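You operate a simulated robot arm through the tools that you are given. There is no shell and no other tool. Be economical: measure what you need, move in short steps, check, and stop when the job is done.

Carry out the task below with a simulated robot arm. There is one attempt and no reset: what you move stays moved.

TASK
Open the stand drawer.

It is judged by the outcome, as a careful person would: the job done as asked, and still so three seconds after it is handed in. It fails if anything else is knocked over, pushed out of place, dropped, spilled or broken.

THE ROBOT
A 6-joint arm with a two-finger parallel gripper, fixed in place. Base frame: the origin is at the foot of the arm, x ahead of it, y to its left, z up. Lengths are in mm, angles in rad, forces in N, time in s.
With the tool pointing down near the work surface it reaches from about 100 to 600 mm from the base axis. Its first joint turns from -1.152 to 1.152 rad. Payload 2.9 kg.
Tool frame: the origin (TCP) lies between the finger pads and is the grasp point; the fingertips stand 30 mm ahead of it; z points along the fingers, y is the line along which they close. The gripper opens to 110 mm. The fingers are 20 mm wide and 10 mm thick; the gripper's body (48 by 112 mm) begins 55 mm behind the TCP.
Orientation is told as [roll, pitch, yaw] about the base's x, y, z axes, in that order, counted from this pose: with the fingers straight down and closing along the base's y, the tool's x points along the base's -x, its y along +y and its z along -z.

THE INTERFACE
- The arm moves only by the tool apply_moves. Its argument "deltas" is a list of rows, each a list of 6 numbers: the shift along the base's x, y, z in mm, then the turn, a rotation vector about the base's x, y, z in rad. In form: [[tx, ty, tz, wx, wy, wz], ...]. A call has 1 to 12 rows; each row is the pose to reach, as a shift and turn from the pose commanded when the call began. "grip" is the finger opening in mm, from 0 to 110, set as the call begins (left out, the last holds). A row lasts 0.2 s, in which the tool goes at most 50 mm and 0.15 rad; a call with a longer step from one row to the next is refused whole, and so is a gripper value outside its range. A pose out of reach is approached as far as the arm can. The call stops where the force on the tool passes 40 N (or 10 N more than at its start, if that is more) or the arm is blocked; 0.2 s more then pass. The fingers move at their own pace (about 108 mm/s each) and stop on an object; they squeeze with about 24 N. The grip force told is the motor's: it shows also when the fingers shut on nothing. Time passes only in rows, and 0.2 s behind the last, so rows that repeat a pose let the fingers close. It gives the time, the measured TCP pose, the force on the tool (base axes), the opening and the grip force at its end, in the units of the frame above (readings bear some noise).
- Cameras (640 x 400 px; columns grow to the right, rows downward): "scene" is fixed at [56.6, 418.7, 1365.5]; the picture's right is [-0.90, -0.45, 0.00], its down [-0.33, 0.66, -0.67] and it looks along [0.30, -0.60, -0.74] (base axes); focal length 322 px, centre (320, 200). "wrist" rides on the gripper at [-36, 0, -57] in the tool frame; the picture's right is [0.00, -1.00, 0.00], its down [0.97, 0.00, -0.24] and it looks along [0.24, 0.00, 0.97] (tool axes); focal length 218 px, centre (320, 200).
- camera(camera): a new picture of that camera. No time passes.
- point_at(camera, pixels): for up to 12 pixels [column, row] of the newest picture of that camera ("zoom" is the newest enlarged one), the place [x, y, z] in the base frame of the surface seen there, good to about 2 mm, but the place of the scene camera against the robot may be out by one fixed shift of up to 12 mm in any direction. No time passes.
- close_up(camera, box): a new picture of the part [left, top, right, bottom] of that camera's present view, enlarged. No time passes.
- close_job(): hands the job in; it is judged then, once.

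Work in short steps. Measure before you move; look again where a grasp or a placing could have gone wrong, and mend it. You have 60 turns and 22 pictures in all, the two below and enlarged ones among them. Open the gripper and draw the arm clear of the work before you hand the job in, unless the task says otherwise; then end with one line.

The tools are called after "Call:" as a command line: name --pt "numbers of a row" for each row, then --argument value for the rest, lists and objects as JSON in quotes. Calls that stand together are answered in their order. apply_moves: Moves the arm, as the interface text tells. Its arguments: {"type":"object","properties":{"deltas":{"type":"array","items":{"type":"array","items":{"type":"number"}}},"grip":{"type":"number"}},"required":["deltas"]} The other tools are called the same way: camera (camera) takes a picture; point_at (camera, pixels) gives the place of the surface under pixels of a picture; close_up (camera, box) takes an enlarged picture of a part of a camera's view; close_job () hands the job in.

At the start:

```text
time_s: 0.0
ee_pos: [273.4, -344.1, 697.3]
tool_rot: [-0.001, 0.0, 0.0]
force: [-0.1, 0.0, -0.2]
opening: 109.9
grasp_force: 0.0
```

scene: 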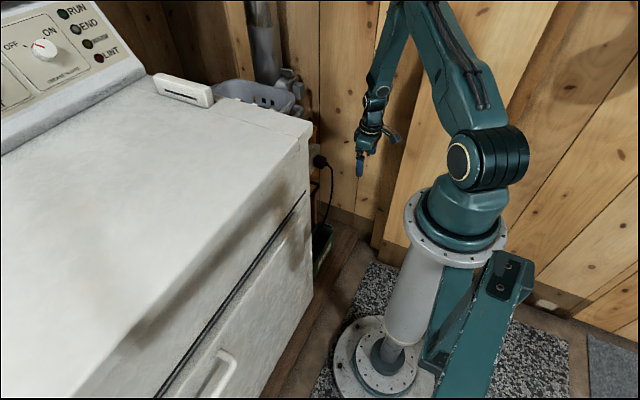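
wrist: 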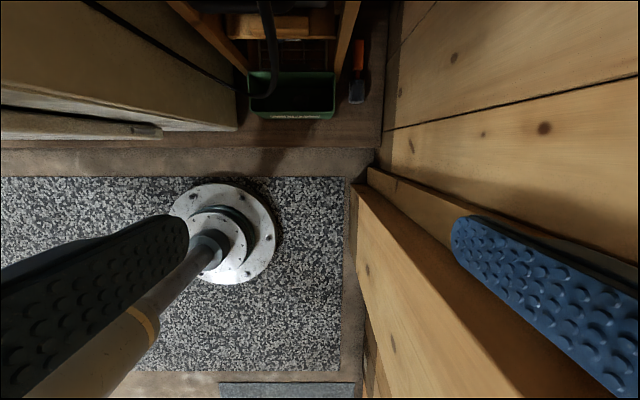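

The scene picture shows a white front with a handle near (215,372) below a dark seam. I measure these points and take a close look.

Call:
close_up --camera "scene" --box '[120, 170, 360, 400]'

Call:
point_at --camera "scene" --pixels '[[222, 355], [235, 362], [205, 390], [215, 370], [290, 215], [300, 290], [250, 270], [308, 132], [250, 330], [200, 345], [330, 240], [212, 380]]'

```text
1.74 times, centred on (240, 285) of scene
```

zoom: 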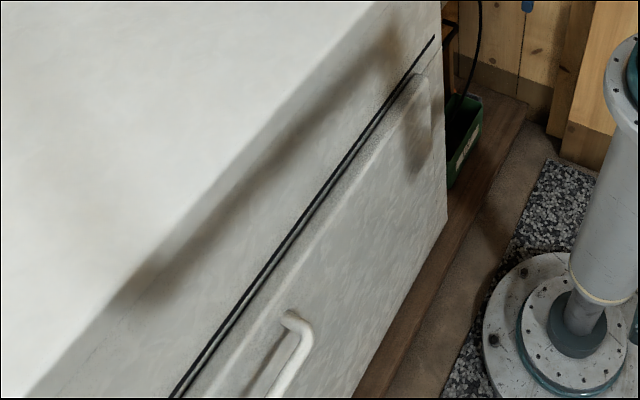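

```text
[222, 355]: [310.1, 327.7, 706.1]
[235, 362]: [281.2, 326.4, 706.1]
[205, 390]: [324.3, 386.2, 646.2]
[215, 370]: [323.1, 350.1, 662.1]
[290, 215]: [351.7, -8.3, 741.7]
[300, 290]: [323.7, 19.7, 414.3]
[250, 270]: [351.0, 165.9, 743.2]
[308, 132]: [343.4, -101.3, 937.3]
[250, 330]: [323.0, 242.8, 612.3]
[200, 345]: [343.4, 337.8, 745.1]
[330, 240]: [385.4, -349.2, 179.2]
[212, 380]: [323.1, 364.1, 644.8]
```

The bar handle runs along y at about z=706 and x≈281, on a panel at x≈323. I need a look at the lower front, so I swing the arm back and left with the tool tilted toward +y.

Call:
apply_moves --pt "-30 20 10 0 0 0" --pt "-55 50 20 0 0 0" --pt "-70 80 30 0.1 0 0" --pt "-75 110 40 0.2 0 0" --pt "-75 140 45 0.3 0 0" --pt "-75 170 50 0.4 0 0" --pt "-75 200 50 0.5 0 0" --pt "-75 230 50 0.6 0 0" --pt "-75 260 50 0.7 0 0" --pt "-75 290 50 0.8 0 0" --pt "-75 320 50 0.9 0 0" --pt "-75 344 50 1.0 0 0"

Call:
camera --camera "wrist"

```text
time_s: 2.6
ee_pos: [199.0, 0.2, 745.2]
tool_rot: [1.0, 0.0, 0.0]
force: [0.0, 0.4, -0.4]
opening: 109.9
grasp_force: 0.1
```

```text
18 pictures are left
```

wrist: 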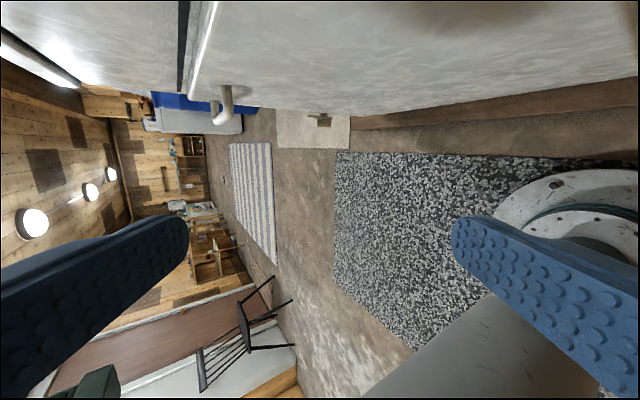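

The panel edge, handle (222,105) and another piece at (315,125) with a small knob are visible. I enlarge and measure.

Call:
close_up --camera "wrist" --box '[140, 40, 400, 200]'

Call:
point_at --camera "wrist" --pixels '[[228, 95], [215, 108], [222, 118], [320, 120], [295, 130], [340, 130], [345, 112], [265, 107], [190, 90], [400, 110], [600, 85], [385, 112]]'

```text
2.46 times, centred on (270, 120) of wrist
```

zoom: 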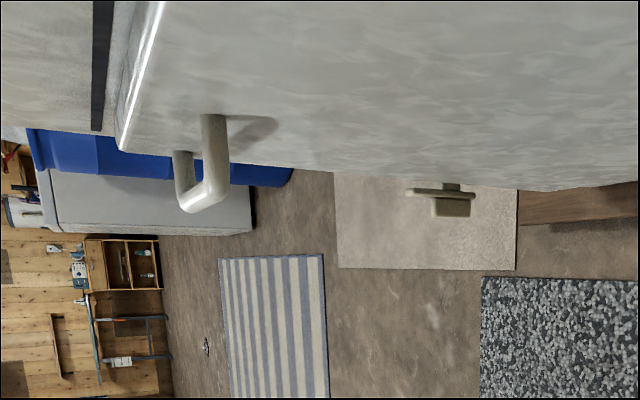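

```text
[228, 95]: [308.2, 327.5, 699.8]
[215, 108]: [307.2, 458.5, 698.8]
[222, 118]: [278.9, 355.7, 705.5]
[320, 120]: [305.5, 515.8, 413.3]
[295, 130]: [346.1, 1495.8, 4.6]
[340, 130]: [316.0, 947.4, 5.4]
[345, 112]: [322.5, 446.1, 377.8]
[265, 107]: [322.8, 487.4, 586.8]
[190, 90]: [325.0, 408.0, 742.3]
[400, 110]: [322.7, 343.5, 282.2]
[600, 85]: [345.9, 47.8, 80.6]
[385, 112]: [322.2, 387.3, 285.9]
```

The panel (z from about 282 to 742) carries the bar handle and also a small fitting near (305,516,413). I turn the tool to face the front and look at it properly.

Call:
apply_moves --pt "-5 25 -10 0 0 -0.1" --pt "-10 50 -20 0 0 -0.2" --pt "-15 75 -30 0 0 -0.3" --pt "-20 100 -40 0 0 -0.4" --pt "-30 125 -50 0 0 -0.5" --pt "-40 150 -60 0 0 -0.6" --pt "-45 175 -70 0 0 -0.7" --pt "-50 200 -80 0 0 -0.8" --pt "-50 220 -90 0 0 -0.9" --pt "-50 230 -100 0 0 -0.9"

Call:
camera --camera "wrist"

```text
time_s: 4.8
ee_pos: [239.1, 74.5, 677.3]
tool_rot: [1.0, -0.051, -0.899]
force: [0.0, -0.2, 0.3]
opening: 110.0
grasp_force: 0.1
out of reach, approached as far as the arm can: row 6, 7, 8, 9, 10
```

```text
16 pictures are left
```

wrist: 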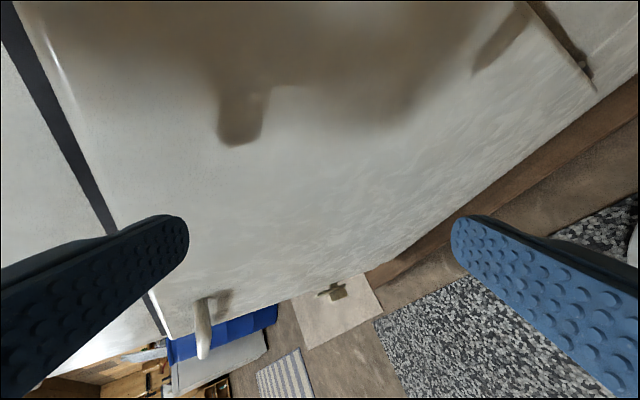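

A second seam shows at (525,5)–(592,80), toward the bottom of the front. I measure it and the fitting.

Call:
close_up --camera "wrist" --box '[240, 250, 400, 350]'

Call:
point_at --camera "wrist" --pixels '[[530, 10], [585, 68], [560, 60], [620, 50], [600, 100], [480, 50], [330, 292], [340, 292], [375, 265], [300, 305], [200, 350], [205, 310]]'

```text
4.00 times, centred on (320, 300) of wrist
```

zoom: 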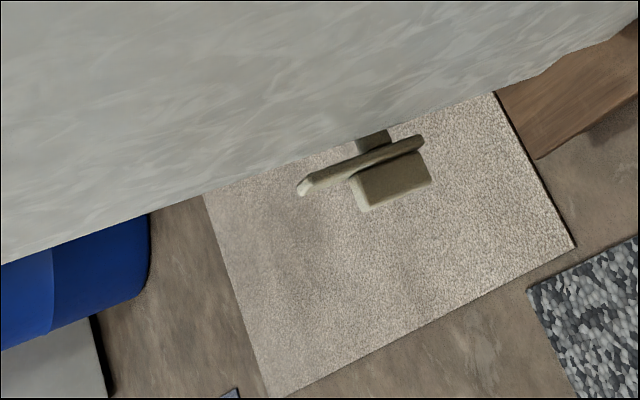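

```text
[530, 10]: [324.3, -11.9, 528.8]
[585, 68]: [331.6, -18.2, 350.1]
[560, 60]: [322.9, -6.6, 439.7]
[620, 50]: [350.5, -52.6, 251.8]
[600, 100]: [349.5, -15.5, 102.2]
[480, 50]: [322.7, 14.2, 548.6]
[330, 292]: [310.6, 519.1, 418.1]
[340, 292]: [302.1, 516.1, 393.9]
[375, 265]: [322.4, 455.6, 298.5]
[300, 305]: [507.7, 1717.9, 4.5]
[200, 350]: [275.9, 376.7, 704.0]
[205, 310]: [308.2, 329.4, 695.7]
```

The fitting at about (305,517,405) might be a latch, and I can't read it from here. I move to a larger radius for a better angle, keeping clear of the handle bar at x≥276.

Call:
apply_moves --pt "-5 40 -15 0 0 0" --pt "-10 75 -30 0 0 0" --pt "-15 110 -45 0 0 0" --pt "-20 145 -60 0 0 0" --pt "-25 180 -75 0 0 0" --pt "-30 210 -85 0 0 0"

Call:
camera --camera "wrist"

```text
time_s: 6.2
ee_pos: [238.5, 81.1, 652.6]
tool_rot: [1.004, -0.028, -0.896]
force: [0.8, -0.4, -0.1]
opening: 109.9
grasp_force: 0.1
out of reach, approached as far as the arm can: row 1, 2, 3, 4, 5, 6
```

```text
14 pictures are left
```

wrist: 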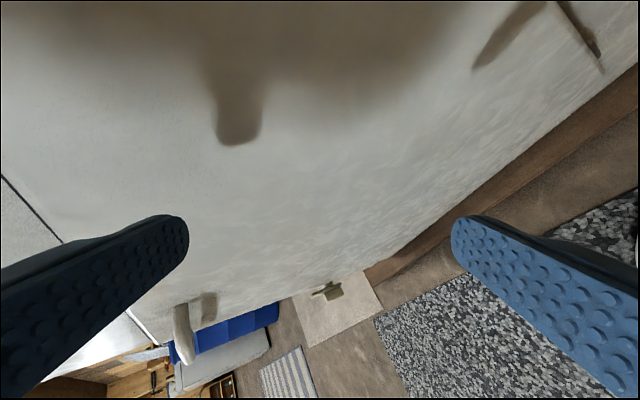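

The arm is held at a reach limit. I test which pose the commands count from with a zero move.

Call:
apply_moves --pt "0 0 0 0 0 0"

```text
time_s: 6.6
ee_pos: [239.3, 80.9, 652.6]
tool_rot: [1.002, -0.03, -0.895]
force: [-0.2, -1.0, -0.1]
opening: 110.0
grasp_force: 0.1
```

Zero move is in reach, so the limit is likely the wrist roll. I roll the tool −90° about its axis toward a more natural pose, with the fingers partly closed for clearance.

Call:
apply_moves --pt "-2 0 0 -0.0862 -0.0683 0.0708" --pt "-4 0 0 -0.1725 -0.1367 0.1417" --pt "-6 0 0 -0.2587 -0.205 0.2125" --pt "-8 0 0 -0.345 -0.273 0.283" --pt "-10 0 0 -0.431 -0.342 0.354" --pt "-10 0 0 -0.5175 -0.41 0.425" --pt "-10 0 0 -0.604 -0.478 0.496" --pt "-10 0 0 -0.69 -0.547 0.567" --pt "-10 0 0 -0.776 -0.615 0.6375" --pt "-10 0 0 -0.8625 -0.683 0.708" --pt "-10 0 0 -0.949 -0.752 0.779" --pt "-10 0 0 -1.035 -0.82 0.85" --grip 40

```text
time_s: 9.2
ee_pos: [234.5, 71.0, 649.4]
tool_rot: [-0.112, -0.995, 0.772]
force: [0.3, 0.7, -0.6]
opening: 39.8
grasp_force: 0.2
out of reach, approached as far as the arm can: row 5, 6, 7, 8, 9, 10, 11, 12
```

The roll worked. Now I move along +y in reachable steps.

Call:
apply_moves --pt "-3 35 -5 0 0 0" --pt "-6 70 -10 0 0 0" --pt "-10 105 -20 0 0 0" --pt "-14 140 -30 0 0 0" --pt "-18 175 -40 0 0 0" --pt "-20 210 -50 0 0 0"

Call:
camera --camera "wrist"

```text
time_s: 10.6
ee_pos: [239.0, 81.4, 649.9]
tool_rot: [-0.047, -1.002, 0.717]
force: [0.3, -0.7, -0.8]
opening: 40.2
grasp_force: 0.0
out of reach, approached as far as the arm can: row 1, 2, 3, 4, 5, 6
```

```text
13 pictures are left
```

wrist: 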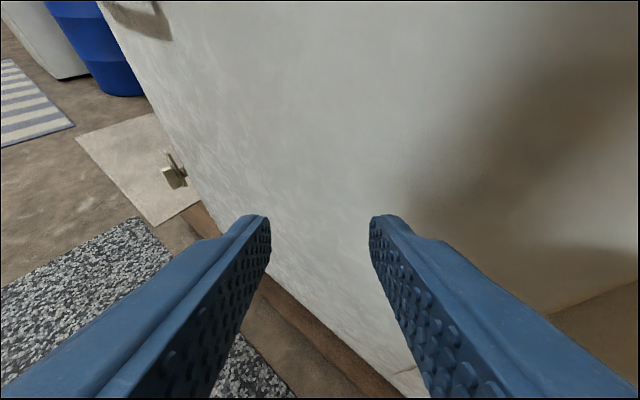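

Still at a limit, since the folded arm is too close in. I make the tool more upright and raise it, then go along +y.

Call:
apply_moves --pt "0 0 15 -0.07 0.08 0" --pt "0 0 30 -0.14 0.16 0" --pt "0 0 45 -0.21 0.24 0" --pt "0 0 60 -0.28 0.32 0" --pt "0 0 80 -0.35 0.4 0" --pt "0 30 100 -0.35 0.4 0" --pt "-5 60 110 -0.35 0.4 0" --pt "-10 100 110 -0.35 0.4 0" --pt "-15 140 110 -0.35 0.4 0" --pt "-20 180 110 -0.35 0.4 0" --pt "-20 210 110 -0.35 0.4 0"

```text
time_s: 13.0
ee_pos: [213.4, 304.2, 764.5]
tool_rot: [-0.023, -0.468, 0.688]
force: [-0.8, 0.2, 0.6]
opening: 40.3
grasp_force: 0.0
out of reach, approached as far as the arm can: row 1, 2, 3, 4, 5, 6, 7, 8, 11
```

It reached (213,304,764). I take a look.

Call:
camera --camera "wrist"

```text
12 pictures are left
```

wrist: 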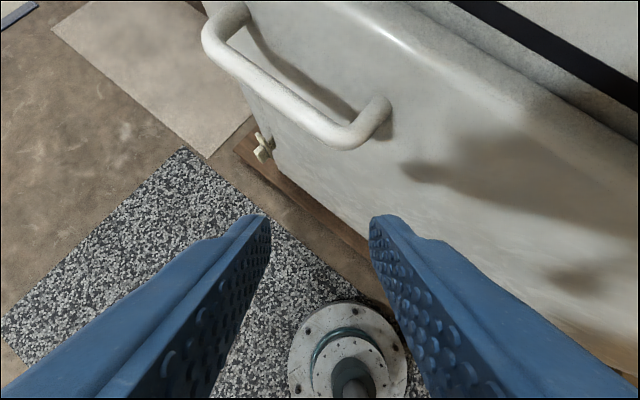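

The panel ends on the left near column 245, and the fitting sits at that edge. I enlarge it and measure.

Call:
close_up --camera "wrist" --box '[180, 0, 420, 220]'

Call:
point_at --camera "wrist" --pixels '[[246, 85], [250, 100], [262, 140], [262, 155], [272, 140], [290, 172], [340, 225], [258, 72], [280, 100], [212, 42], [280, 95], [350, 138]]'

```text
1.82 times, centred on (300, 110) of wrist
```

zoom: 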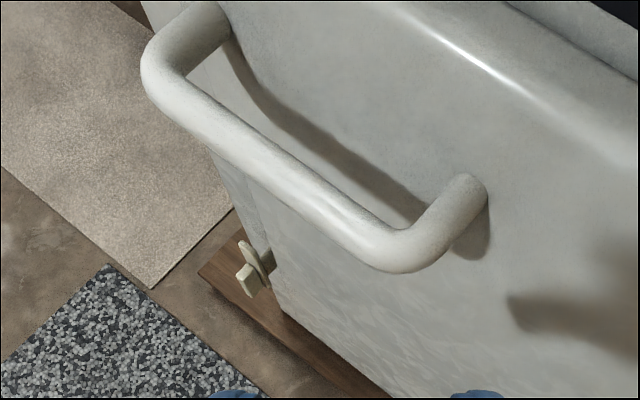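

```text
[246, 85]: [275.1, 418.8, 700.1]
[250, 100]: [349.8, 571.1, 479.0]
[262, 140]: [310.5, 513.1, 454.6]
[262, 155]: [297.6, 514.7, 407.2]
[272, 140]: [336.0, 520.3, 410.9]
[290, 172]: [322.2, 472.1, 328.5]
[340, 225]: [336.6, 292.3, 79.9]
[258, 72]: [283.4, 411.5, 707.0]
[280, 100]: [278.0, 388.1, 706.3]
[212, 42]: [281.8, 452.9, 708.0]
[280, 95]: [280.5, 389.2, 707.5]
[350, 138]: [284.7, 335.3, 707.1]
```

The fitting looks like a turn-button on the frame beside the panel's left edge. I enlarge further to see whether its bar overlaps the panel.

Call:
close_up --camera "wrist" --box '[240, 110, 304, 180]'

```text
5.71 times, centred on (272, 145) of wrist
```

zoom: 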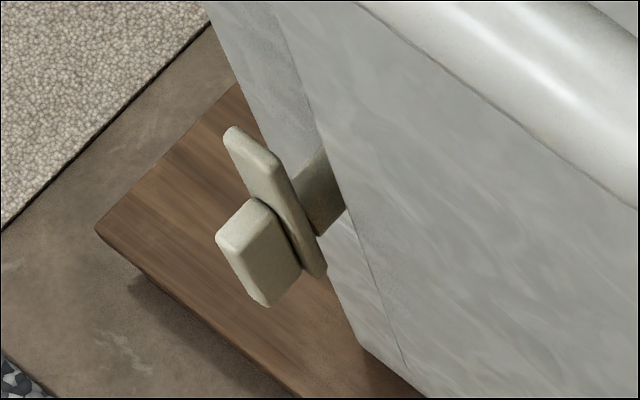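

Call:
point_at --camera "zoom" --pixels '[[235, 140], [265, 165], [310, 265], [240, 225], [225, 240], [265, 295], [290, 250], [325, 200], [320, 130], [345, 200], [380, 270], [345, 300]]'

```text
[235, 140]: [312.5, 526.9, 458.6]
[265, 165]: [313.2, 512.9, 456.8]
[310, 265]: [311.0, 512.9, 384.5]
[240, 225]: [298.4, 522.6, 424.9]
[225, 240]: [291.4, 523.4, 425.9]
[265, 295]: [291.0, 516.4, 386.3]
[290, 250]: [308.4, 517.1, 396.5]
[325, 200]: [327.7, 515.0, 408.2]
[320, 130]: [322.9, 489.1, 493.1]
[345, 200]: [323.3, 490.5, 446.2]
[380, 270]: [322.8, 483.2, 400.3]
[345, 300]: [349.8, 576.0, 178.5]
```

The left button's bar stands upright (y 513–529), clear of the panel edge (y≈490), so it is not latched. I check the right edge of the panel for a second button.

Call:
close_up --camera "scene" --box '[240, 180, 350, 310]'

```text
3.08 times, centred on (295, 245) of scene
```

zoom: 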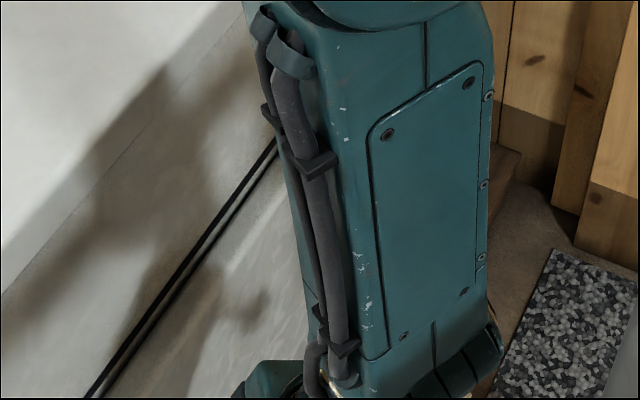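

Nothing protruded on the right in the first picture, so I go for the bar (centre about x 284, z 698, gap behind it ~30 mm). I turn the hand so the fingers close across the bar and go to a standoff.

Call:
apply_moves --pt "0 2 10 -0.0273 -0.0381 0.1251" --pt "0 4 20 -0.0547 -0.0761 0.2502" --pt "5 8 25 -0.082 -0.1142 0.3753" --pt "10 12 25 -0.1093 -0.1523 0.5003" --pt "20 16 22 -0.1366 -0.1904 0.6254" --pt "32 20 18 -0.164 -0.2284 0.7505" --pt "44 22 12 -0.1913 -0.2665 0.8756" --grip 36

Call:
camera --camera "wrist"

```text
time_s: 14.6
ee_pos: [257.8, 326.3, 777.1]
tool_rot: [-0.365, -0.386, 1.715]
force: [0.0, -0.1, 0.1]
opening: 35.9
grasp_force: 0.0
```

```text
8 pictures are left
```

wrist: 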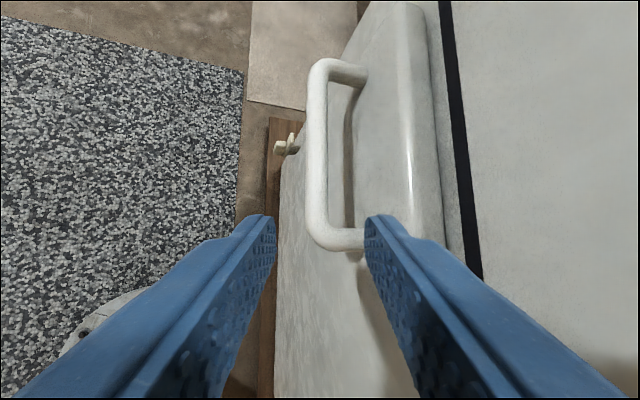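

The pose is right. I measure the bar and the panel behind it in this view.

Call:
point_at --camera "wrist" --pixels '[[309, 180], [313, 180], [318, 180], [324, 180], [327, 180], [340, 180], [340, 232], [340, 247], [350, 70], [400, 150], [318, 120], [432, 200]]'

```text
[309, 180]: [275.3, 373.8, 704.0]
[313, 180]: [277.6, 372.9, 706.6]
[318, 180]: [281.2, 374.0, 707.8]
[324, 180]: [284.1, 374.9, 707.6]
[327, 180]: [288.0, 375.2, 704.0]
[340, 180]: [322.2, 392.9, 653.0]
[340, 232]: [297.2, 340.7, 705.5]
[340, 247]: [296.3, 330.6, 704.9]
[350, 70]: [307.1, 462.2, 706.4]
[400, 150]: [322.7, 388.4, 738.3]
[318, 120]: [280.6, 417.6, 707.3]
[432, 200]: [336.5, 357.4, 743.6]
```

Bar centre is about (282, –, 700), 16 mm thick, with the panel at x=322. I slide down the approach line so the fingers straddle the bar at y≈370.

Call:
apply_moves --pt "-5 6 9 0 0 0" --pt "2 15 -10 0 0 0" --pt "8 24 -30 0 0 0" --pt "14 33 -49 0 0 0" --pt "21 42 -68 0 0 0"

Call:
camera --camera "wrist"

```text
time_s: 15.8
ee_pos: [279.1, 368.3, 707.9]
tool_rot: [-0.364, -0.386, 1.715]
force: [-0.1, -1.0, -0.5]
opening: 36.1
grasp_force: 0.1
```

```text
7 pictures are left
```

wrist: 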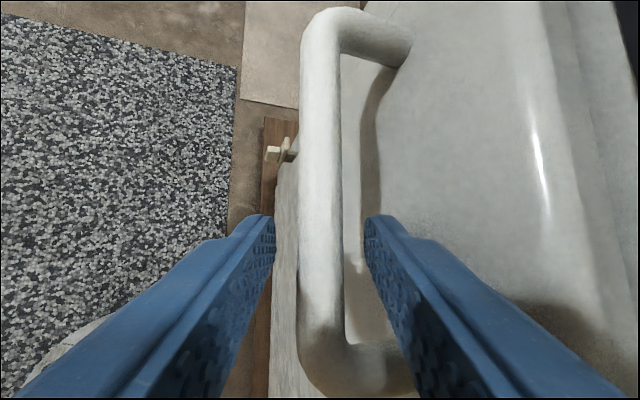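

The fingers straddle the bar without contact. I close and then pull gently, 20 mm in −x.

Call:
apply_moves --pt "0 0 0 0 0 0" --pt "0 0 0 0 0 0" --grip 0

Call:
apply_moves --pt "-5 0 0 0 0 0" --pt "-10 0 0 0 0 0" --pt "-15 0 0 0 0 0" --pt "-20 0 0 0 0 0"

```text
time_s: 16.4
ee_pos: [279.7, 369.2, 707.4]
tool_rot: [-0.365, -0.386, 1.715]
force: [1.6, -0.4, -0.2]
opening: 15.7
grasp_force: 44.7
```

```text
time_s: 17.4
ee_pos: [260.8, 366.5, 708.1]
tool_rot: [-0.365, -0.38, 1.711]
force: [10.1, -27.1, 14.1]
opening: 16.4
grasp_force: 44.9
```

It moved 19 mm, with a sideways force of −27 N in y, so it may swing rather than slide. I check the panel's shape now.

Call:
camera --camera "wrist"

Call:
point_at --camera "wrist" --pixels '[[400, 90], [450, 180], [500, 280], [420, 130], [480, 40], [540, 300], [370, 20], [285, 155]]'

```text
6 pictures are left
```

wrist: 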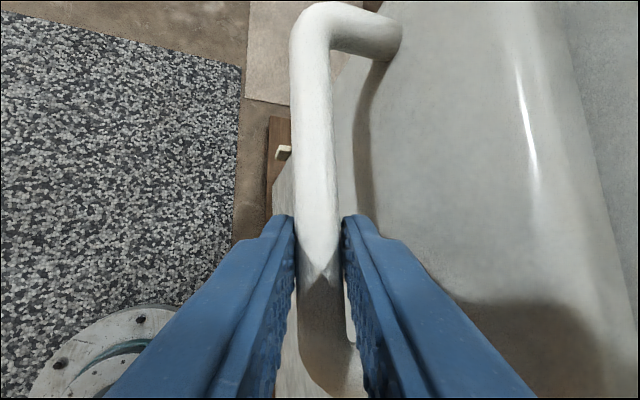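

```text
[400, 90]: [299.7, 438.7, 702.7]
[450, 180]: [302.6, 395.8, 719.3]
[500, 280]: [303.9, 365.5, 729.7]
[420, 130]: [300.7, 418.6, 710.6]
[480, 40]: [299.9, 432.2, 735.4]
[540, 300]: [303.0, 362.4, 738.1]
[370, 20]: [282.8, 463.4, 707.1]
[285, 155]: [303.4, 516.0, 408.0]
```

The panel now slopes: its face moved 23 mm at y=439 and 19 mm at y=365. That fits a pivot near y≈−13 on the right edge, so the front swings. I follow that arc, yawing the tool with it.

Call:
apply_moves --pt "0 -2.5 0 0 0 0.05" --pt "-8 -4.5 0 0 0 0.075" --pt "-17.7 -6.8 0 0 0 0.1" --pt "-27 -9.2 0 0 0 0.125" --pt "-36.3 -11.9 0 0 0 0.15" --pt "-45.5 -14.8 0 0 0 0.175" --pt "-54.6 -17.9 0 0 0 0.2"

```text
time_s: 19.0
ee_pos: [203.5, 351.2, 709.1]
tool_rot: [-0.366, -0.386, 1.913]
force: [4.9, -11.9, -3.4]
opening: 15.8
grasp_force: 45.0
```

The force is small, so the arc model holds. I carry on along it.

Call:
apply_moves --pt "-9 -4 0 0 0 0.025" --pt "-18 -7.5 0 0 0 0.05" --pt "-26.8 -11.3 0 0 0 0.075" --pt "-35.6 -15.4 0 0 0 0.1" --pt "-44.2 -19.5 0 0 0 0.125" --pt "-52.8 -24 0 0 0 0.15" --pt "-61.2 -28.5 0 0 0 0.175" --pt "-69.6 -33.4 0 0 0 0.2"

Call:
camera --camera "scene"

```text
time_s: 20.8
ee_pos: [132.7, 318.2, 706.8]
tool_rot: [-0.364, -0.388, 2.112]
force: [-8.7, 15.9, -22.5]
opening: 15.8
grasp_force: 45.1
```

```text
5 pictures are left
```

scene: 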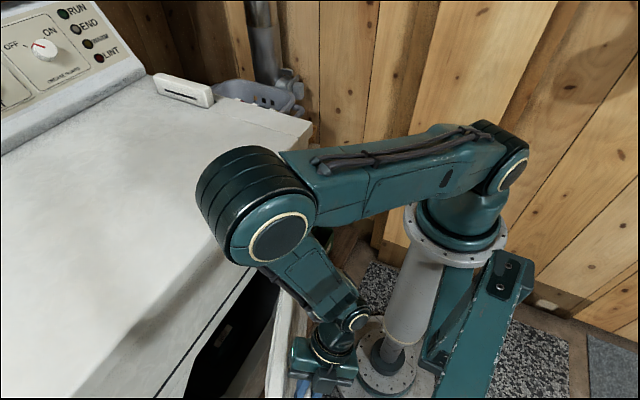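

The front is swinging open (θ≈0.4 rad). I enlarge the dark opening to see what is inside.

Call:
close_up --camera "scene" --box '[150, 270, 350, 400]'

Call:
point_at --camera "scene" --pixels '[[222, 335], [200, 380], [240, 380], [270, 340], [285, 330], [250, 300], [265, 390], [295, 330], [255, 360], [190, 395]]'

```text
3.08 times, centred on (250, 335) of scene
```

zoom: 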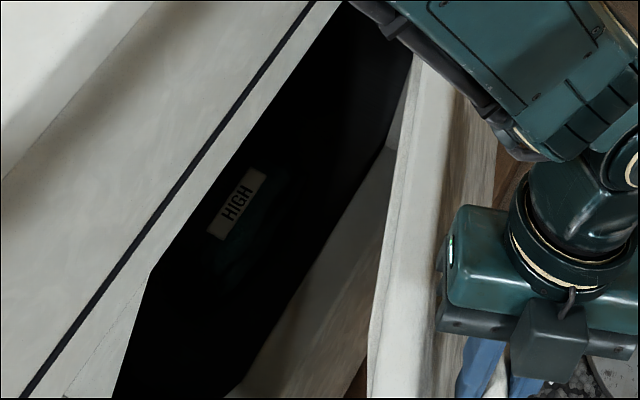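

```text
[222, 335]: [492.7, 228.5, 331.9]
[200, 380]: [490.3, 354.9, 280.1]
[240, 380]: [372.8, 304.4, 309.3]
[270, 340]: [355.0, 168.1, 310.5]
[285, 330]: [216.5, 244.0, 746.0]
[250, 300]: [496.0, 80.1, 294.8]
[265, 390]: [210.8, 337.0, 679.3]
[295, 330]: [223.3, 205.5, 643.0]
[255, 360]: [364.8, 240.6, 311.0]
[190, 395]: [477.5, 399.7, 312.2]
```

The front is a door over a cupboard: inside, around x≈490, z≈330, something carries a label "HIGH", so the drawer may be in there. I open the door further along the arc.

Call:
apply_moves --pt "-8.2 -5.1 0 0 0 0.025" --pt "-16.2 -10.4 0 0 0 0.05" --pt "-24.1 -15.8 0 0 0 0.075" --pt "-31.9 -21.5 0 0 0 0.1" --pt "-39.5 -27.3 0 0 0 0.125" --pt "-47 -33.3 0 0 0 0.15"

```text
time_s: 22.2
ee_pos: [86.5, 285.4, 708.0]
tool_rot: [-0.366, -0.39, 2.261]
force: [-22.5, 27.9, 0.3]
opening: 15.7
grasp_force: 45.1
```

The door pushes the tool outward along its width, so my path is a few mm too tight. I correct outward while going on to θ≈0.7.

Call:
apply_moves --pt "-2.5 3 0 0 0 0.0" --pt "-11 -2 0 0 0 0.025" --pt "-18.5 -8 0 0 0 0.05" --pt "-25.5 -15 0 0 0 0.075" --pt "-32.5 -22 0 0 0 0.1" --pt "-39.3 -29 0 0 0 0.125" --pt "-46 -36.3 0 0 0 0.15"

```text
time_s: 23.8
ee_pos: [45.7, 263.8, 691.0]
tool_rot: [-0.361, -0.389, 2.412]
force: [9.3, -14.2, 36.0]
opening: 16.1
grasp_force: 45.2
out of reach, approached as far as the arm can: row 4, 5, 6, 7
```

The arm has reached its limit at θ≈0.66. I open the fingers and withdraw back along the approach line.

Call:
apply_moves --pt "0 0 0 0 0 0" --pt "0 0 6 0 0 0" --pt "0 -6 20 0 0 0" --pt "0 -14 38 0 0 0" --pt "0 -22 56 0 0 0" --pt "0 -30 76 0 0 0" --pt "0 -30 110 0 0 0" --grip 38

```text
time_s: 25.4
ee_pos: [79.0, 306.4, 756.5]
tool_rot: [-0.366, -0.386, 2.412]
force: [-0.6, 0.4, 0.2]
opening: 37.9
grasp_force: 0.0
out of reach, approached as far as the arm can: row 2, 3, 4, 5, 6, 7
```

The fingers are free. I rise above the door, turn the yaw back and move to hover over the gap between door and cupboard to look in.

Call:
apply_moves --pt "0 10 25 0 0 -0.05" --pt "5 15 50 0 0 -0.15" --pt "15 15 75 0 0 -0.25" --pt "30 10 90 0 0 -0.35" --pt "60 5 90 0 0 -0.45" --pt "90 0 80 0 0 -0.55" --pt "120 -5 70 0 0 -0.65" --pt "151 -10 60 0 0 -0.7"

Call:
camera --camera "wrist"

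```text
time_s: 27.2
ee_pos: [229.0, 295.3, 816.6]
tool_rot: [-0.364, -0.386, 1.713]
force: [0.4, -0.8, -0.7]
opening: 37.9
grasp_force: 0.1
out of reach, approached as far as the arm can: row 1, 2, 3, 4, 5
```

```text
3 pictures are left
```

wrist: 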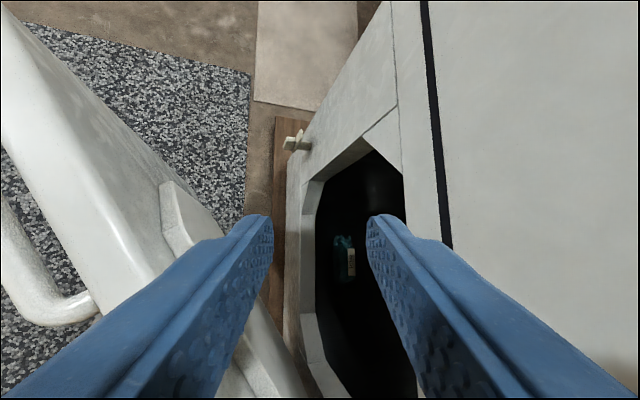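

This is a machine door over an octagonal drum opening, not a drawer, so I picked the wrong target. It must go back shut, and the real stand drawer is probably the stand to the right of the machine. I measure the door's present place, and what the stored scene picture holds of the stand.

Call:
point_at --camera "wrist" --pixels '[[15, 70], [100, 180], [150, 280], [60, 315], [90, 300], [20, 240], [170, 190], [215, 290], [340, 260], [300, 140], [230, 360], [310, 350]]'

Call:
point_at --camera "scene" --pixels '[[260, 95], [285, 90], [290, 80], [318, 165], [312, 160], [330, 235], [325, 245], [318, 190], [325, 215], [345, 225], [305, 115], [300, 105]]'

```text
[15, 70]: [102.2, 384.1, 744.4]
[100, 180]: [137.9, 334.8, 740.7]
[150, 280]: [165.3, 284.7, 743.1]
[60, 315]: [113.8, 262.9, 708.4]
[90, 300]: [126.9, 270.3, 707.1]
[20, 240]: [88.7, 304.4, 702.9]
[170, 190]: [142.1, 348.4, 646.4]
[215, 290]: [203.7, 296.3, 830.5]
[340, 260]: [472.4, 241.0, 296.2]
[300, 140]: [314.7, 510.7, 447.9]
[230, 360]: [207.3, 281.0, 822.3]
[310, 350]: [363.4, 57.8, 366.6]
```

```text
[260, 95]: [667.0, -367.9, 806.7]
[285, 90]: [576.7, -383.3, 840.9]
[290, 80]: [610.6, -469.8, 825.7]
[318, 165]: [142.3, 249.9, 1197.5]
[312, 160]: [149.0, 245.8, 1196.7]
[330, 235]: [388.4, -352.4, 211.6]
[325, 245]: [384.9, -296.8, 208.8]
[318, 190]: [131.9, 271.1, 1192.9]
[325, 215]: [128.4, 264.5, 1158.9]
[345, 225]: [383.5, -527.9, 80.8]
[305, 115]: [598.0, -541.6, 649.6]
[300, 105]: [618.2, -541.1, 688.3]
```

The door is at θ≈0.57. I bring the closed fingers over it to the robot side, tool upright, so I can push it shut.

Call:
apply_moves --pt "-10 -10 20 -0.084 0.063 0" --pt "-25 -25 30 -0.168 0.126 0" --pt "-42 -40 30 -0.251 0.188 0" --pt "-58 -55 30 -0.335 0.251 0" --pt "-73 -70 30 -0.419 0.314 0" --pt "-87 -82 30 -0.419 0.314 0" --grip 0

Call:
apply_moves --pt "0 0 0 0 0 -0.13" --pt "0 0 0 0 0 -0.27" --pt "0 0 0 0 0 -0.4" --pt "0 0 0 0 0 -0.54" --pt "0 0 0 0 0 -0.67" --pt "0 0 0 0 0 -0.8" --pt "0 0 0 0 0 -0.94" --pt "0 0 0 0 0 -1.07"

```text
time_s: 28.6
ee_pos: [140.6, 214.7, 846.1]
tool_rot: [-0.005, 0.001, 1.644]
force: [-0.5, 0.1, 0.8]
opening: 0.0
grasp_force: 24.0
```

```text
time_s: 30.4
ee_pos: [140.1, 214.0, 846.4]
tool_rot: [-0.004, 0.001, 0.569]
force: [0.2, -1.0, -0.2]
opening: 0.0
grasp_force: 23.9
```

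Clearance to the door face is about 20 mm. I descend beside it.

Call:
apply_moves --pt "0 0 -30 0 0 0" --pt "0 0 -60 0 0 0" --pt "0 0 -90 0 0 0" --pt "0 0 -116 0 0 0"

```text
time_s: 31.4
ee_pos: [140.1, 215.1, 729.8]
tool_rot: [-0.003, 0.001, 0.572]
force: [0.1, 0.2, 0.2]
opening: 0.0
grasp_force: 23.7
```

I push the door along its arc to θ≈0.3, yawing with it.

Call:
apply_moves --pt "17 10 0 0 0 0" --pt "34 22 0 0 0 -0.07" --pt "46 30 0 0 0 -0.12" --pt "59.5 37 0 0 0 -0.17" --pt "73 43.5 0 0 0 -0.22" --pt "86.5 49 0 0 0 -0.27"

Call:
apply_moves --pt "0 0 0 0.03 -0.095 0" --pt "0 0 0 0.059 -0.191 0" --pt "0 0 0 0.089 -0.287 0" --pt "0 0 0 0.118 -0.382 0"

```text
time_s: 32.8
ee_pos: [227.4, 263.2, 729.8]
tool_rot: [-0.003, 0.0, 0.304]
force: [0.1, 0.5, 0.6]
opening: 0.2
grasp_force: 24.2
```

```text
time_s: 33.8
ee_pos: [227.7, 263.9, 731.3]
tool_rot: [-0.003, -0.4, 0.303]
force: [-0.7, 0.6, -1.5]
opening: 0.0
grasp_force: 24.0
```

Almost no force, so the door follows or is loose. I push on to fully closed; contact should stop it at about x≈302.

Call:
apply_moves --pt "3 2.5 0 0 0 -0.05" --pt "17 7.5 0 0 0 -0.1" --pt "31.6 11.8 0 0 0 -0.15" --pt "46 15 0 0 0 -0.2" --pt "60.8 18 0 0 0 -0.25" --pt "70 19 0 0 0 -0.3" --pt "76 20 0 0 0 -0.3" --pt "80 20 0 0 0 -0.3" --pt "83 20 0 0 0 -0.3"

```text
time_s: 35.7
ee_pos: [301.9, 283.9, 727.9]
tool_rot: [-0.008, -0.382, 0.007]
force: [-2.8, 0.8, 1.0]
opening: 0.0
grasp_force: 23.4
stopped in row 9: the force on the tool passed its limit (the readings are from after the stop); the commanded pose is now the measured one
```

The door met its stop at x=302, the closed place. I back off and swing to the right to look at the stand.

Call:
apply_moves --pt "-20 0 5 0 0 0" --pt "-45 -10 15 0 0.08 0" --pt "-65 -45 25 0 0.16 0" --pt "-70 -90 30 0 0.24 0" --pt "-70 -135 30 0 0.32 0" --pt "-65 -180 30 0 0.38 0" --pt "-60 -225 30 0 0.38 0" --pt "-60 -270 30 0 0.38 0" --pt "-60 -315 30 0 0.38 0" --pt "-60 -360 30 0 0.38 0" --pt "-60 -405 30 0 0.38 0" --pt "-60 -450 30 0 0.38 0"

Call:
apply_moves --pt "0 -30 0 0 -0.12 0" --pt "0 -60 0 0 -0.24 0" --pt "0 -80 0 0 -0.36 0" --pt "0 -80 0 0 -0.48 0" --pt "0 -80 0 0 -0.6 0" --pt "0 -80 0 0 -0.72 0" --pt "0 -80 0 0 -0.8 0"

```text
time_s: 38.3
ee_pos: [242.7, -165.2, 758.6]
tool_rot: [-0.002, -0.003, 0.007]
force: [-0.2, 0.4, 0.1]
opening: 0.3
grasp_force: 24.0
```

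```text
time_s: 39.9
ee_pos: [306.3, -222.3, 760.1]
tool_rot: [-0.011, -0.805, 0.009]
force: [-0.2, 0.2, -0.5]
opening: 0.0
grasp_force: 23.8
out of reach, approached as far as the arm can: row 4, 5, 6, 7
```

I open the fingers so they don't block the view, then look.

Call:
apply_moves --pt "0 0 0 0 0 0" --pt "0 0 0 0 0 0" --pt "0 0 0 0 0 0" --grip 100

Call:
camera --camera "wrist"

```text
time_s: 40.7
ee_pos: [305.7, -221.7, 761.1]
tool_rot: [-0.011, -0.803, 0.007]
force: [-0.3, 0.3, 0.6]
opening: 99.7
grasp_force: 0.1
```

```text
2 pictures are left
```

wrist: 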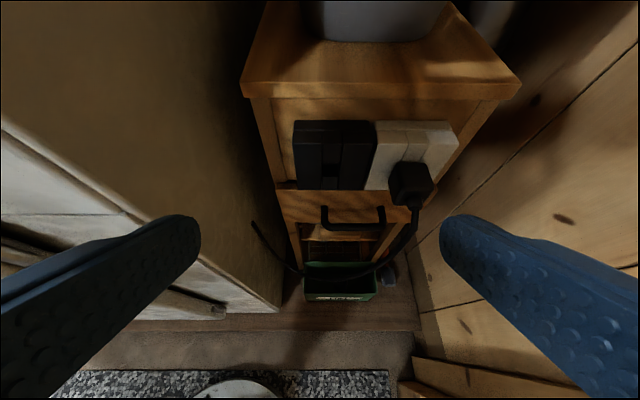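

The stand with its drawer is here: black bar handle near (353,218), a plug at (410,183) with a cord running down beside it. I measure them.

Call:
point_at --camera "wrist" --pixels '[[353, 224], [324, 210], [383, 210], [340, 224], [370, 224], [352, 206], [290, 205], [335, 160], [410, 150], [410, 185], [405, 235], [350, 262]]'

Call:
point_at --camera "wrist" --pixels '[[300, 230], [330, 228], [380, 230], [345, 235], [380, 90], [300, 192], [260, 90], [510, 92], [276, 300], [270, 160], [422, 200], [430, 188]]'

Call:
close_up --camera "wrist" --box '[240, 100, 480, 250]'

```text
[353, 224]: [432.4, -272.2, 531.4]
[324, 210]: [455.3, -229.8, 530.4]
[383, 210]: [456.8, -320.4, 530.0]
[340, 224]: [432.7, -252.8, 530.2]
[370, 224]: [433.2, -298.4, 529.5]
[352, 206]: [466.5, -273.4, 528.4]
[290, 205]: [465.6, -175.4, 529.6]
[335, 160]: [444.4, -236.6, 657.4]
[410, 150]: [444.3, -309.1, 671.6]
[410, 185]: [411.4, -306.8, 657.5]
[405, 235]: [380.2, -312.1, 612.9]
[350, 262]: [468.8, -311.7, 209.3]
```

```text
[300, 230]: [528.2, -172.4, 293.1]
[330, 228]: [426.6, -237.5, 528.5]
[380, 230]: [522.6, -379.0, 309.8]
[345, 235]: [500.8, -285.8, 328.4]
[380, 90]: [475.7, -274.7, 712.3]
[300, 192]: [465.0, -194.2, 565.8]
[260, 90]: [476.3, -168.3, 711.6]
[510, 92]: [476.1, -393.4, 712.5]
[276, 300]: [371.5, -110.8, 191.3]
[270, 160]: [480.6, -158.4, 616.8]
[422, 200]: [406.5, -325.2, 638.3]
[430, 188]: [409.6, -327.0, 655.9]
```

```text
2.67 times, centred on (360, 175) of wrist
```

zoom: 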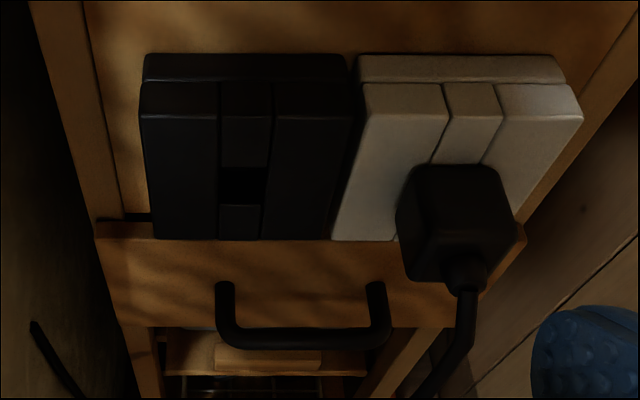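

The drawer front is at x≈465, with the handle bar at x≈432, z≈528, y −235…−315. I check where the cord runs relative to the drawer's path, and the handle thickness.

Call:
point_at --camera "wrist" --pixels '[[413, 215], [414, 225], [397, 250], [387, 262], [375, 270], [340, 276], [305, 272], [285, 260], [268, 243], [257, 228], [445, 135], [382, 165]]'

Call:
point_at --camera "zoom" --pixels '[[300, 326], [300, 332], [300, 338], [300, 344], [300, 347], [225, 300], [380, 300], [180, 320], [420, 280], [200, 238], [360, 238], [500, 290]]'

```text
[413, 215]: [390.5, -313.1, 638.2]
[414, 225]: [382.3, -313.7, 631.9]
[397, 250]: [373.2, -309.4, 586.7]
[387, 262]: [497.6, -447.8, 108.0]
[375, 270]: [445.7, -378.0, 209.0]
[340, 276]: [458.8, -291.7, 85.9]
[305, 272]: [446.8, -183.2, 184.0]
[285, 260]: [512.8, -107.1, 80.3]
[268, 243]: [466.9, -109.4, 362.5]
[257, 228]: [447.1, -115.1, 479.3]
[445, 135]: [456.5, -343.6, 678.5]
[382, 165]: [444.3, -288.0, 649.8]
```

```text
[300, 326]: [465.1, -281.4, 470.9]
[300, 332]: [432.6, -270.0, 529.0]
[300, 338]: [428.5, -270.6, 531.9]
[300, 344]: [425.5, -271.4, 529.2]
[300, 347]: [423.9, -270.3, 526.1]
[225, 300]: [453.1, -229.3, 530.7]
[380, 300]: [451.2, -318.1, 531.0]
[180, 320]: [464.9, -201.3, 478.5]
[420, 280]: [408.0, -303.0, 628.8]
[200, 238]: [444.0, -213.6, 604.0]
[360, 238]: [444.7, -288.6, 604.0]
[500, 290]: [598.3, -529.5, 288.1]
```

The cord hangs at about x≈373, y≈−309, to the right, so I grip the handle's left part at y≈−250 with the camera side away from it. First I roll the tool −90°.

Call:
apply_moves --pt "2 -2 -6 -0.103 0 0.0985" --pt "4 -4 -12 -0.206 0 0.197" --pt "6 -6 -18 -0.309 0 0.2956" --pt "8 -8 -24 -0.411 0 0.394" --pt "10 -10 -30 -0.514 0 0.493" --pt "12 -12 -36 -0.617 0 0.591" --pt "14 -14 -42 -0.72 0 0.69" --pt "16 -16 -48 -0.823 0 0.788" --pt "18 -18 -54 -0.925 0 0.887" --pt "20 -20 -60 -1.028 0 0.985" --pt "20 -25 -60 -1.131 0 1.084" --grip 28

```text
time_s: 43.1
ee_pos: [330.8, -248.9, 700.7]
tool_rot: [-0.808, 0.003, 1.568]
force: [0.0, 0.0, -0.4]
opening: 28.2
grasp_force: 0.1
out of reach, approached as far as the arm can: row 11
```

Roll is good. I descend to the approach point in front of the handle and tilt the tool nearer to horizontal.

Call:
apply_moves --pt "3 0 -20 0 -0.04 0" --pt "6 -1 -45 0 -0.09 0" --pt "10 -2 -70 0 -0.15 0" --pt "14 -3 -95 0 -0.22 0" --pt "18 -3 -120 0 -0.28 0" --pt "21 -3 -140 0 -0.34 0"

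```text
time_s: 44.5
ee_pos: [388.5, -277.9, 544.1]
tool_rot: [-1.151, 0.0, 1.569]
force: [1.3, -0.2, -0.6]
opening: 28.1
grasp_force: 0.0
out of reach, approached as far as the arm can: row 1, 2, 3, 4, 5, 6
```

The steep tilt forces the arm outward. I back off to a standoff with tilt 0.8, which reaches closer in and still clears the outlet boxes.

Call:
apply_moves --pt "0 8 14 0 0.05 0" --pt "-4 16 24 0 0.15 0" --pt "-9 22 30 0 0.25 0" --pt "-13 26 34 0 0.35 0"

```text
time_s: 45.5
ee_pos: [375.0, -254.2, 576.6]
tool_rot: [-0.799, 0.004, 1.566]
force: [0.1, 0.2, 1.0]
opening: 28.0
grasp_force: 0.0
```

The standoff is reached. I advance along the tool axis so the fingers straddle the bar.

Call:
apply_moves --pt "14 1 -13 0 0 0" --pt "28 1 -25 0 0 0" --pt "38 1 -35 0 0 0" --pt "44 1 -41 0 0 0" --grip 26

Call:
apply_moves --pt "0 0 0 0 0 0" --pt "0 0 0 0 0 0" --pt "0 0 0 0 0 0" --grip 0

```text
time_s: 46.5
ee_pos: [422.2, -250.3, 537.4]
tool_rot: [-0.802, 0.004, 1.568]
force: [0.2, -0.6, 0.2]
opening: 25.9
grasp_force: 0.1
```

```text
time_s: 47.3
ee_pos: [420.5, -250.5, 535.4]
tool_rot: [-0.796, 0.003, 1.568]
force: [-0.3, -5.8, -25.2]
opening: 12.1
grasp_force: 44.4
```

The handle is gripped (opening 12 mm). I pull gently 30 mm, easing down 2 mm to relieve the vertical force.

Call:
apply_moves --pt "0 0 -2 0 0 0" --pt "-6 0 -2 0 0 0" --pt "-12 0 -2 0 0 0" --pt "-18 0 -2 0 0 0" --pt "-24 0 -2 0 0 0" --pt "-30 0 -2 0 0 0"

```text
time_s: 48.7
ee_pos: [391.7, -250.4, 535.9]
tool_rot: [-0.803, 0.004, 1.569]
force: [1.9, -2.2, -6.1]
opening: 12.4
grasp_force: 45.3
```

It slides freely. I keep pulling and ease the tilt gradually, since the arm needs it closer in.

Call:
apply_moves --pt "-7 0 0.3 0 0.03 0" --pt "-13 0 0.6 0 0.06 0" --pt "-20 0 0.9 0 0.1 0" --pt "-27 0 1.2 0 0.13 0" --pt "-34 0 1.5 0 0.16 0" --pt "-40 0 1.8 0 0.2 0"

```text
time_s: 50.1
ee_pos: [350.6, -251.4, 535.9]
tool_rot: [-0.601, 0.002, 1.571]
force: [0.0, -3.9, 1.1]
opening: 12.4
grasp_force: 44.9
```

Open about 70 mm with low force. I continue.

Call:
apply_moves --pt "-8 0 0.2 0 0.03 0" --pt "-16 0 0.4 0 0.06 0" --pt "-24 0 0.6 0 0.09 0" --pt "-32 0 0.8 0 0.12 0" --pt "-40 0 1 0 0.15 0" --pt "-48 0 1.2 0 0.18 0" --pt "-56 0 1.3 0 0.2 0"

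```text
time_s: 51.7
ee_pos: [295.0, -252.3, 537.8]
tool_rot: [-0.399, 0.005, 1.569]
force: [1.0, -10.9, -30.2]
opening: 12.5
grasp_force: 44.5
```

Open about 126 mm. The handle presses down on the tool, so I lower 3 mm and continue gently.

Call:
apply_moves --pt "0 0 -3 0 0 0" --pt "-7 0 -3 0 0 0" --pt "-14 0 -3 0 0 0" --pt "-21 0 -3 0 0 0" --pt "-28 0 -3 0 0 0" --pt "-35 0 -3 0 0 0"

```text
time_s: 53.1
ee_pos: [261.4, -252.0, 536.1]
tool_rot: [-0.405, 0.006, 1.568]
force: [0.8, -3.3, 40.2]
opening: 11.9
grasp_force: 45.2
```

Open about 160 mm, still no end stop. I relieve the height by 2 mm and pull a little more, watching the force.

Call:
apply_moves --pt "0 0 1.5 0 0 0" --pt "-6 0 1.5 0 0 0" --pt "-12 0 1.5 0 0 0" --pt "-18 0 1.5 0 0 0" --pt "-24 0 1.5 0 0 0"

```text
time_s: 54.3
ee_pos: [236.2, -252.6, 536.6]
tool_rot: [-0.403, 0.006, 1.571]
force: [0.1, -8.2, 26.1]
opening: 11.6
grasp_force: 44.7
```

Open about 185 mm. I use the last picture to check the drawer's state.

Call:
camera --camera "wrist"

```text
0 pictures are left
```

wrist: 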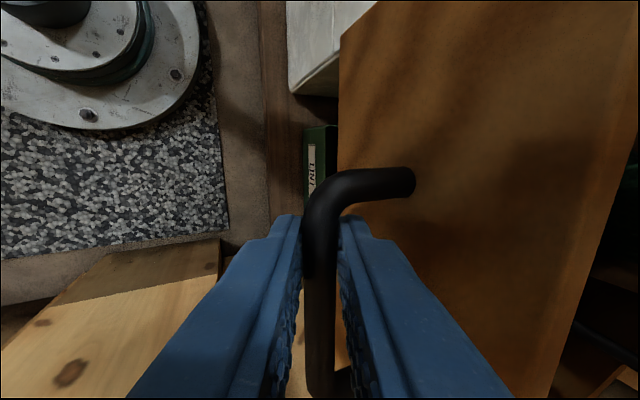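

Call:
point_at --camera "wrist" --pixels '[[500, 100], [450, 250], [380, 100], [590, 250], [620, 100], [630, 220], [600, 340], [628, 375], [345, 60], [575, 310], [636, 50], [610, 280]]'

```text
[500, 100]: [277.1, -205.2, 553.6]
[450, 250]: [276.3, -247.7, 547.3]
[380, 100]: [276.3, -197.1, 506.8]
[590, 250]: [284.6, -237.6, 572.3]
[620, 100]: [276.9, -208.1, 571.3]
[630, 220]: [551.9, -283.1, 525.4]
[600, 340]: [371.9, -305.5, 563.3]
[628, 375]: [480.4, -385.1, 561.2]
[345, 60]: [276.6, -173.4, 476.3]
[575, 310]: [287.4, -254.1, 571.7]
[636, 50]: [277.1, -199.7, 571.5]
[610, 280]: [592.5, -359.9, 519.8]
```

The front stands at x=277, so it is 188 mm out and still well inside the stand (its depth shows to x≈590). I pull a little more toward its stop.

Call:
apply_moves --pt "0 0 1.5 0 0 0" --pt "-6 0 1.5 0 0 0" --pt "-12 0 1.5 0 0 0" --pt "-18 0 1.5 0 0 0" --pt "-24 0 1.5 0 0 0" --pt "-30 0 1.5 0 0 0"

```text
time_s: 55.3
ee_pos: [227.1, -250.3, 536.4]
tool_rot: [-0.399, 0.019, 1.566]
force: [0.4, -2.6, -3.7]
opening: 11.9
grasp_force: 44.6
stopped in row 5: the force on the tool passed its limit (the readings are from after the stop); the commanded pose is now the measured one
out of reach, approached as far as the arm can: row 3, 4, 5
```

It stopped at about 195 mm, at its end or the arm's reach. I release the handle and withdraw upward.

Call:
apply_moves --pt "0 0 0 0 0 0" --pt "0 0 0 0 0 0" --pt "0 0 10 0 0 0" --pt "-3 0 22 0 0 0" --pt "-6 0 38 0 0 0" --pt "-9 0 55 0 0 0" --pt "-12 0 80 0 0 0" --pt "-12 0 110 0 0 0" --grip 30

```text
time_s: 57.1
ee_pos: [225.0, -246.2, 650.2]
tool_rot: [-0.395, 0.02, 1.568]
force: [-0.3, 0.4, -1.0]
opening: 29.8
grasp_force: 0.1
out of reach, approached as far as the arm can: row 5, 6, 7, 8
```

The hand is free above the drawer. I raise it further and open the gripper.

Call:
apply_moves --pt "0 0 30 0 0.08 0" --pt "0 0 60 0 0.16 0" --pt "0 0 90 0 0.24 0" --pt "0 0 120 0 0.32 0" --grip 80

```text
time_s: 58.1
ee_pos: [225.0, -247.1, 769.9]
tool_rot: [-0.077, 0.019, 1.573]
force: [0.2, -0.2, -0.6]
opening: 79.9
grasp_force: 0.1
```

Call:
close_job

```text
The job is handed in.
```

The stand drawer is open by about 195 mm, released, with the arm clear. I first opened the machine's front door by mistake and pushed it shut to its stop. I had no pictures left to check the door or the drawer after I let go.
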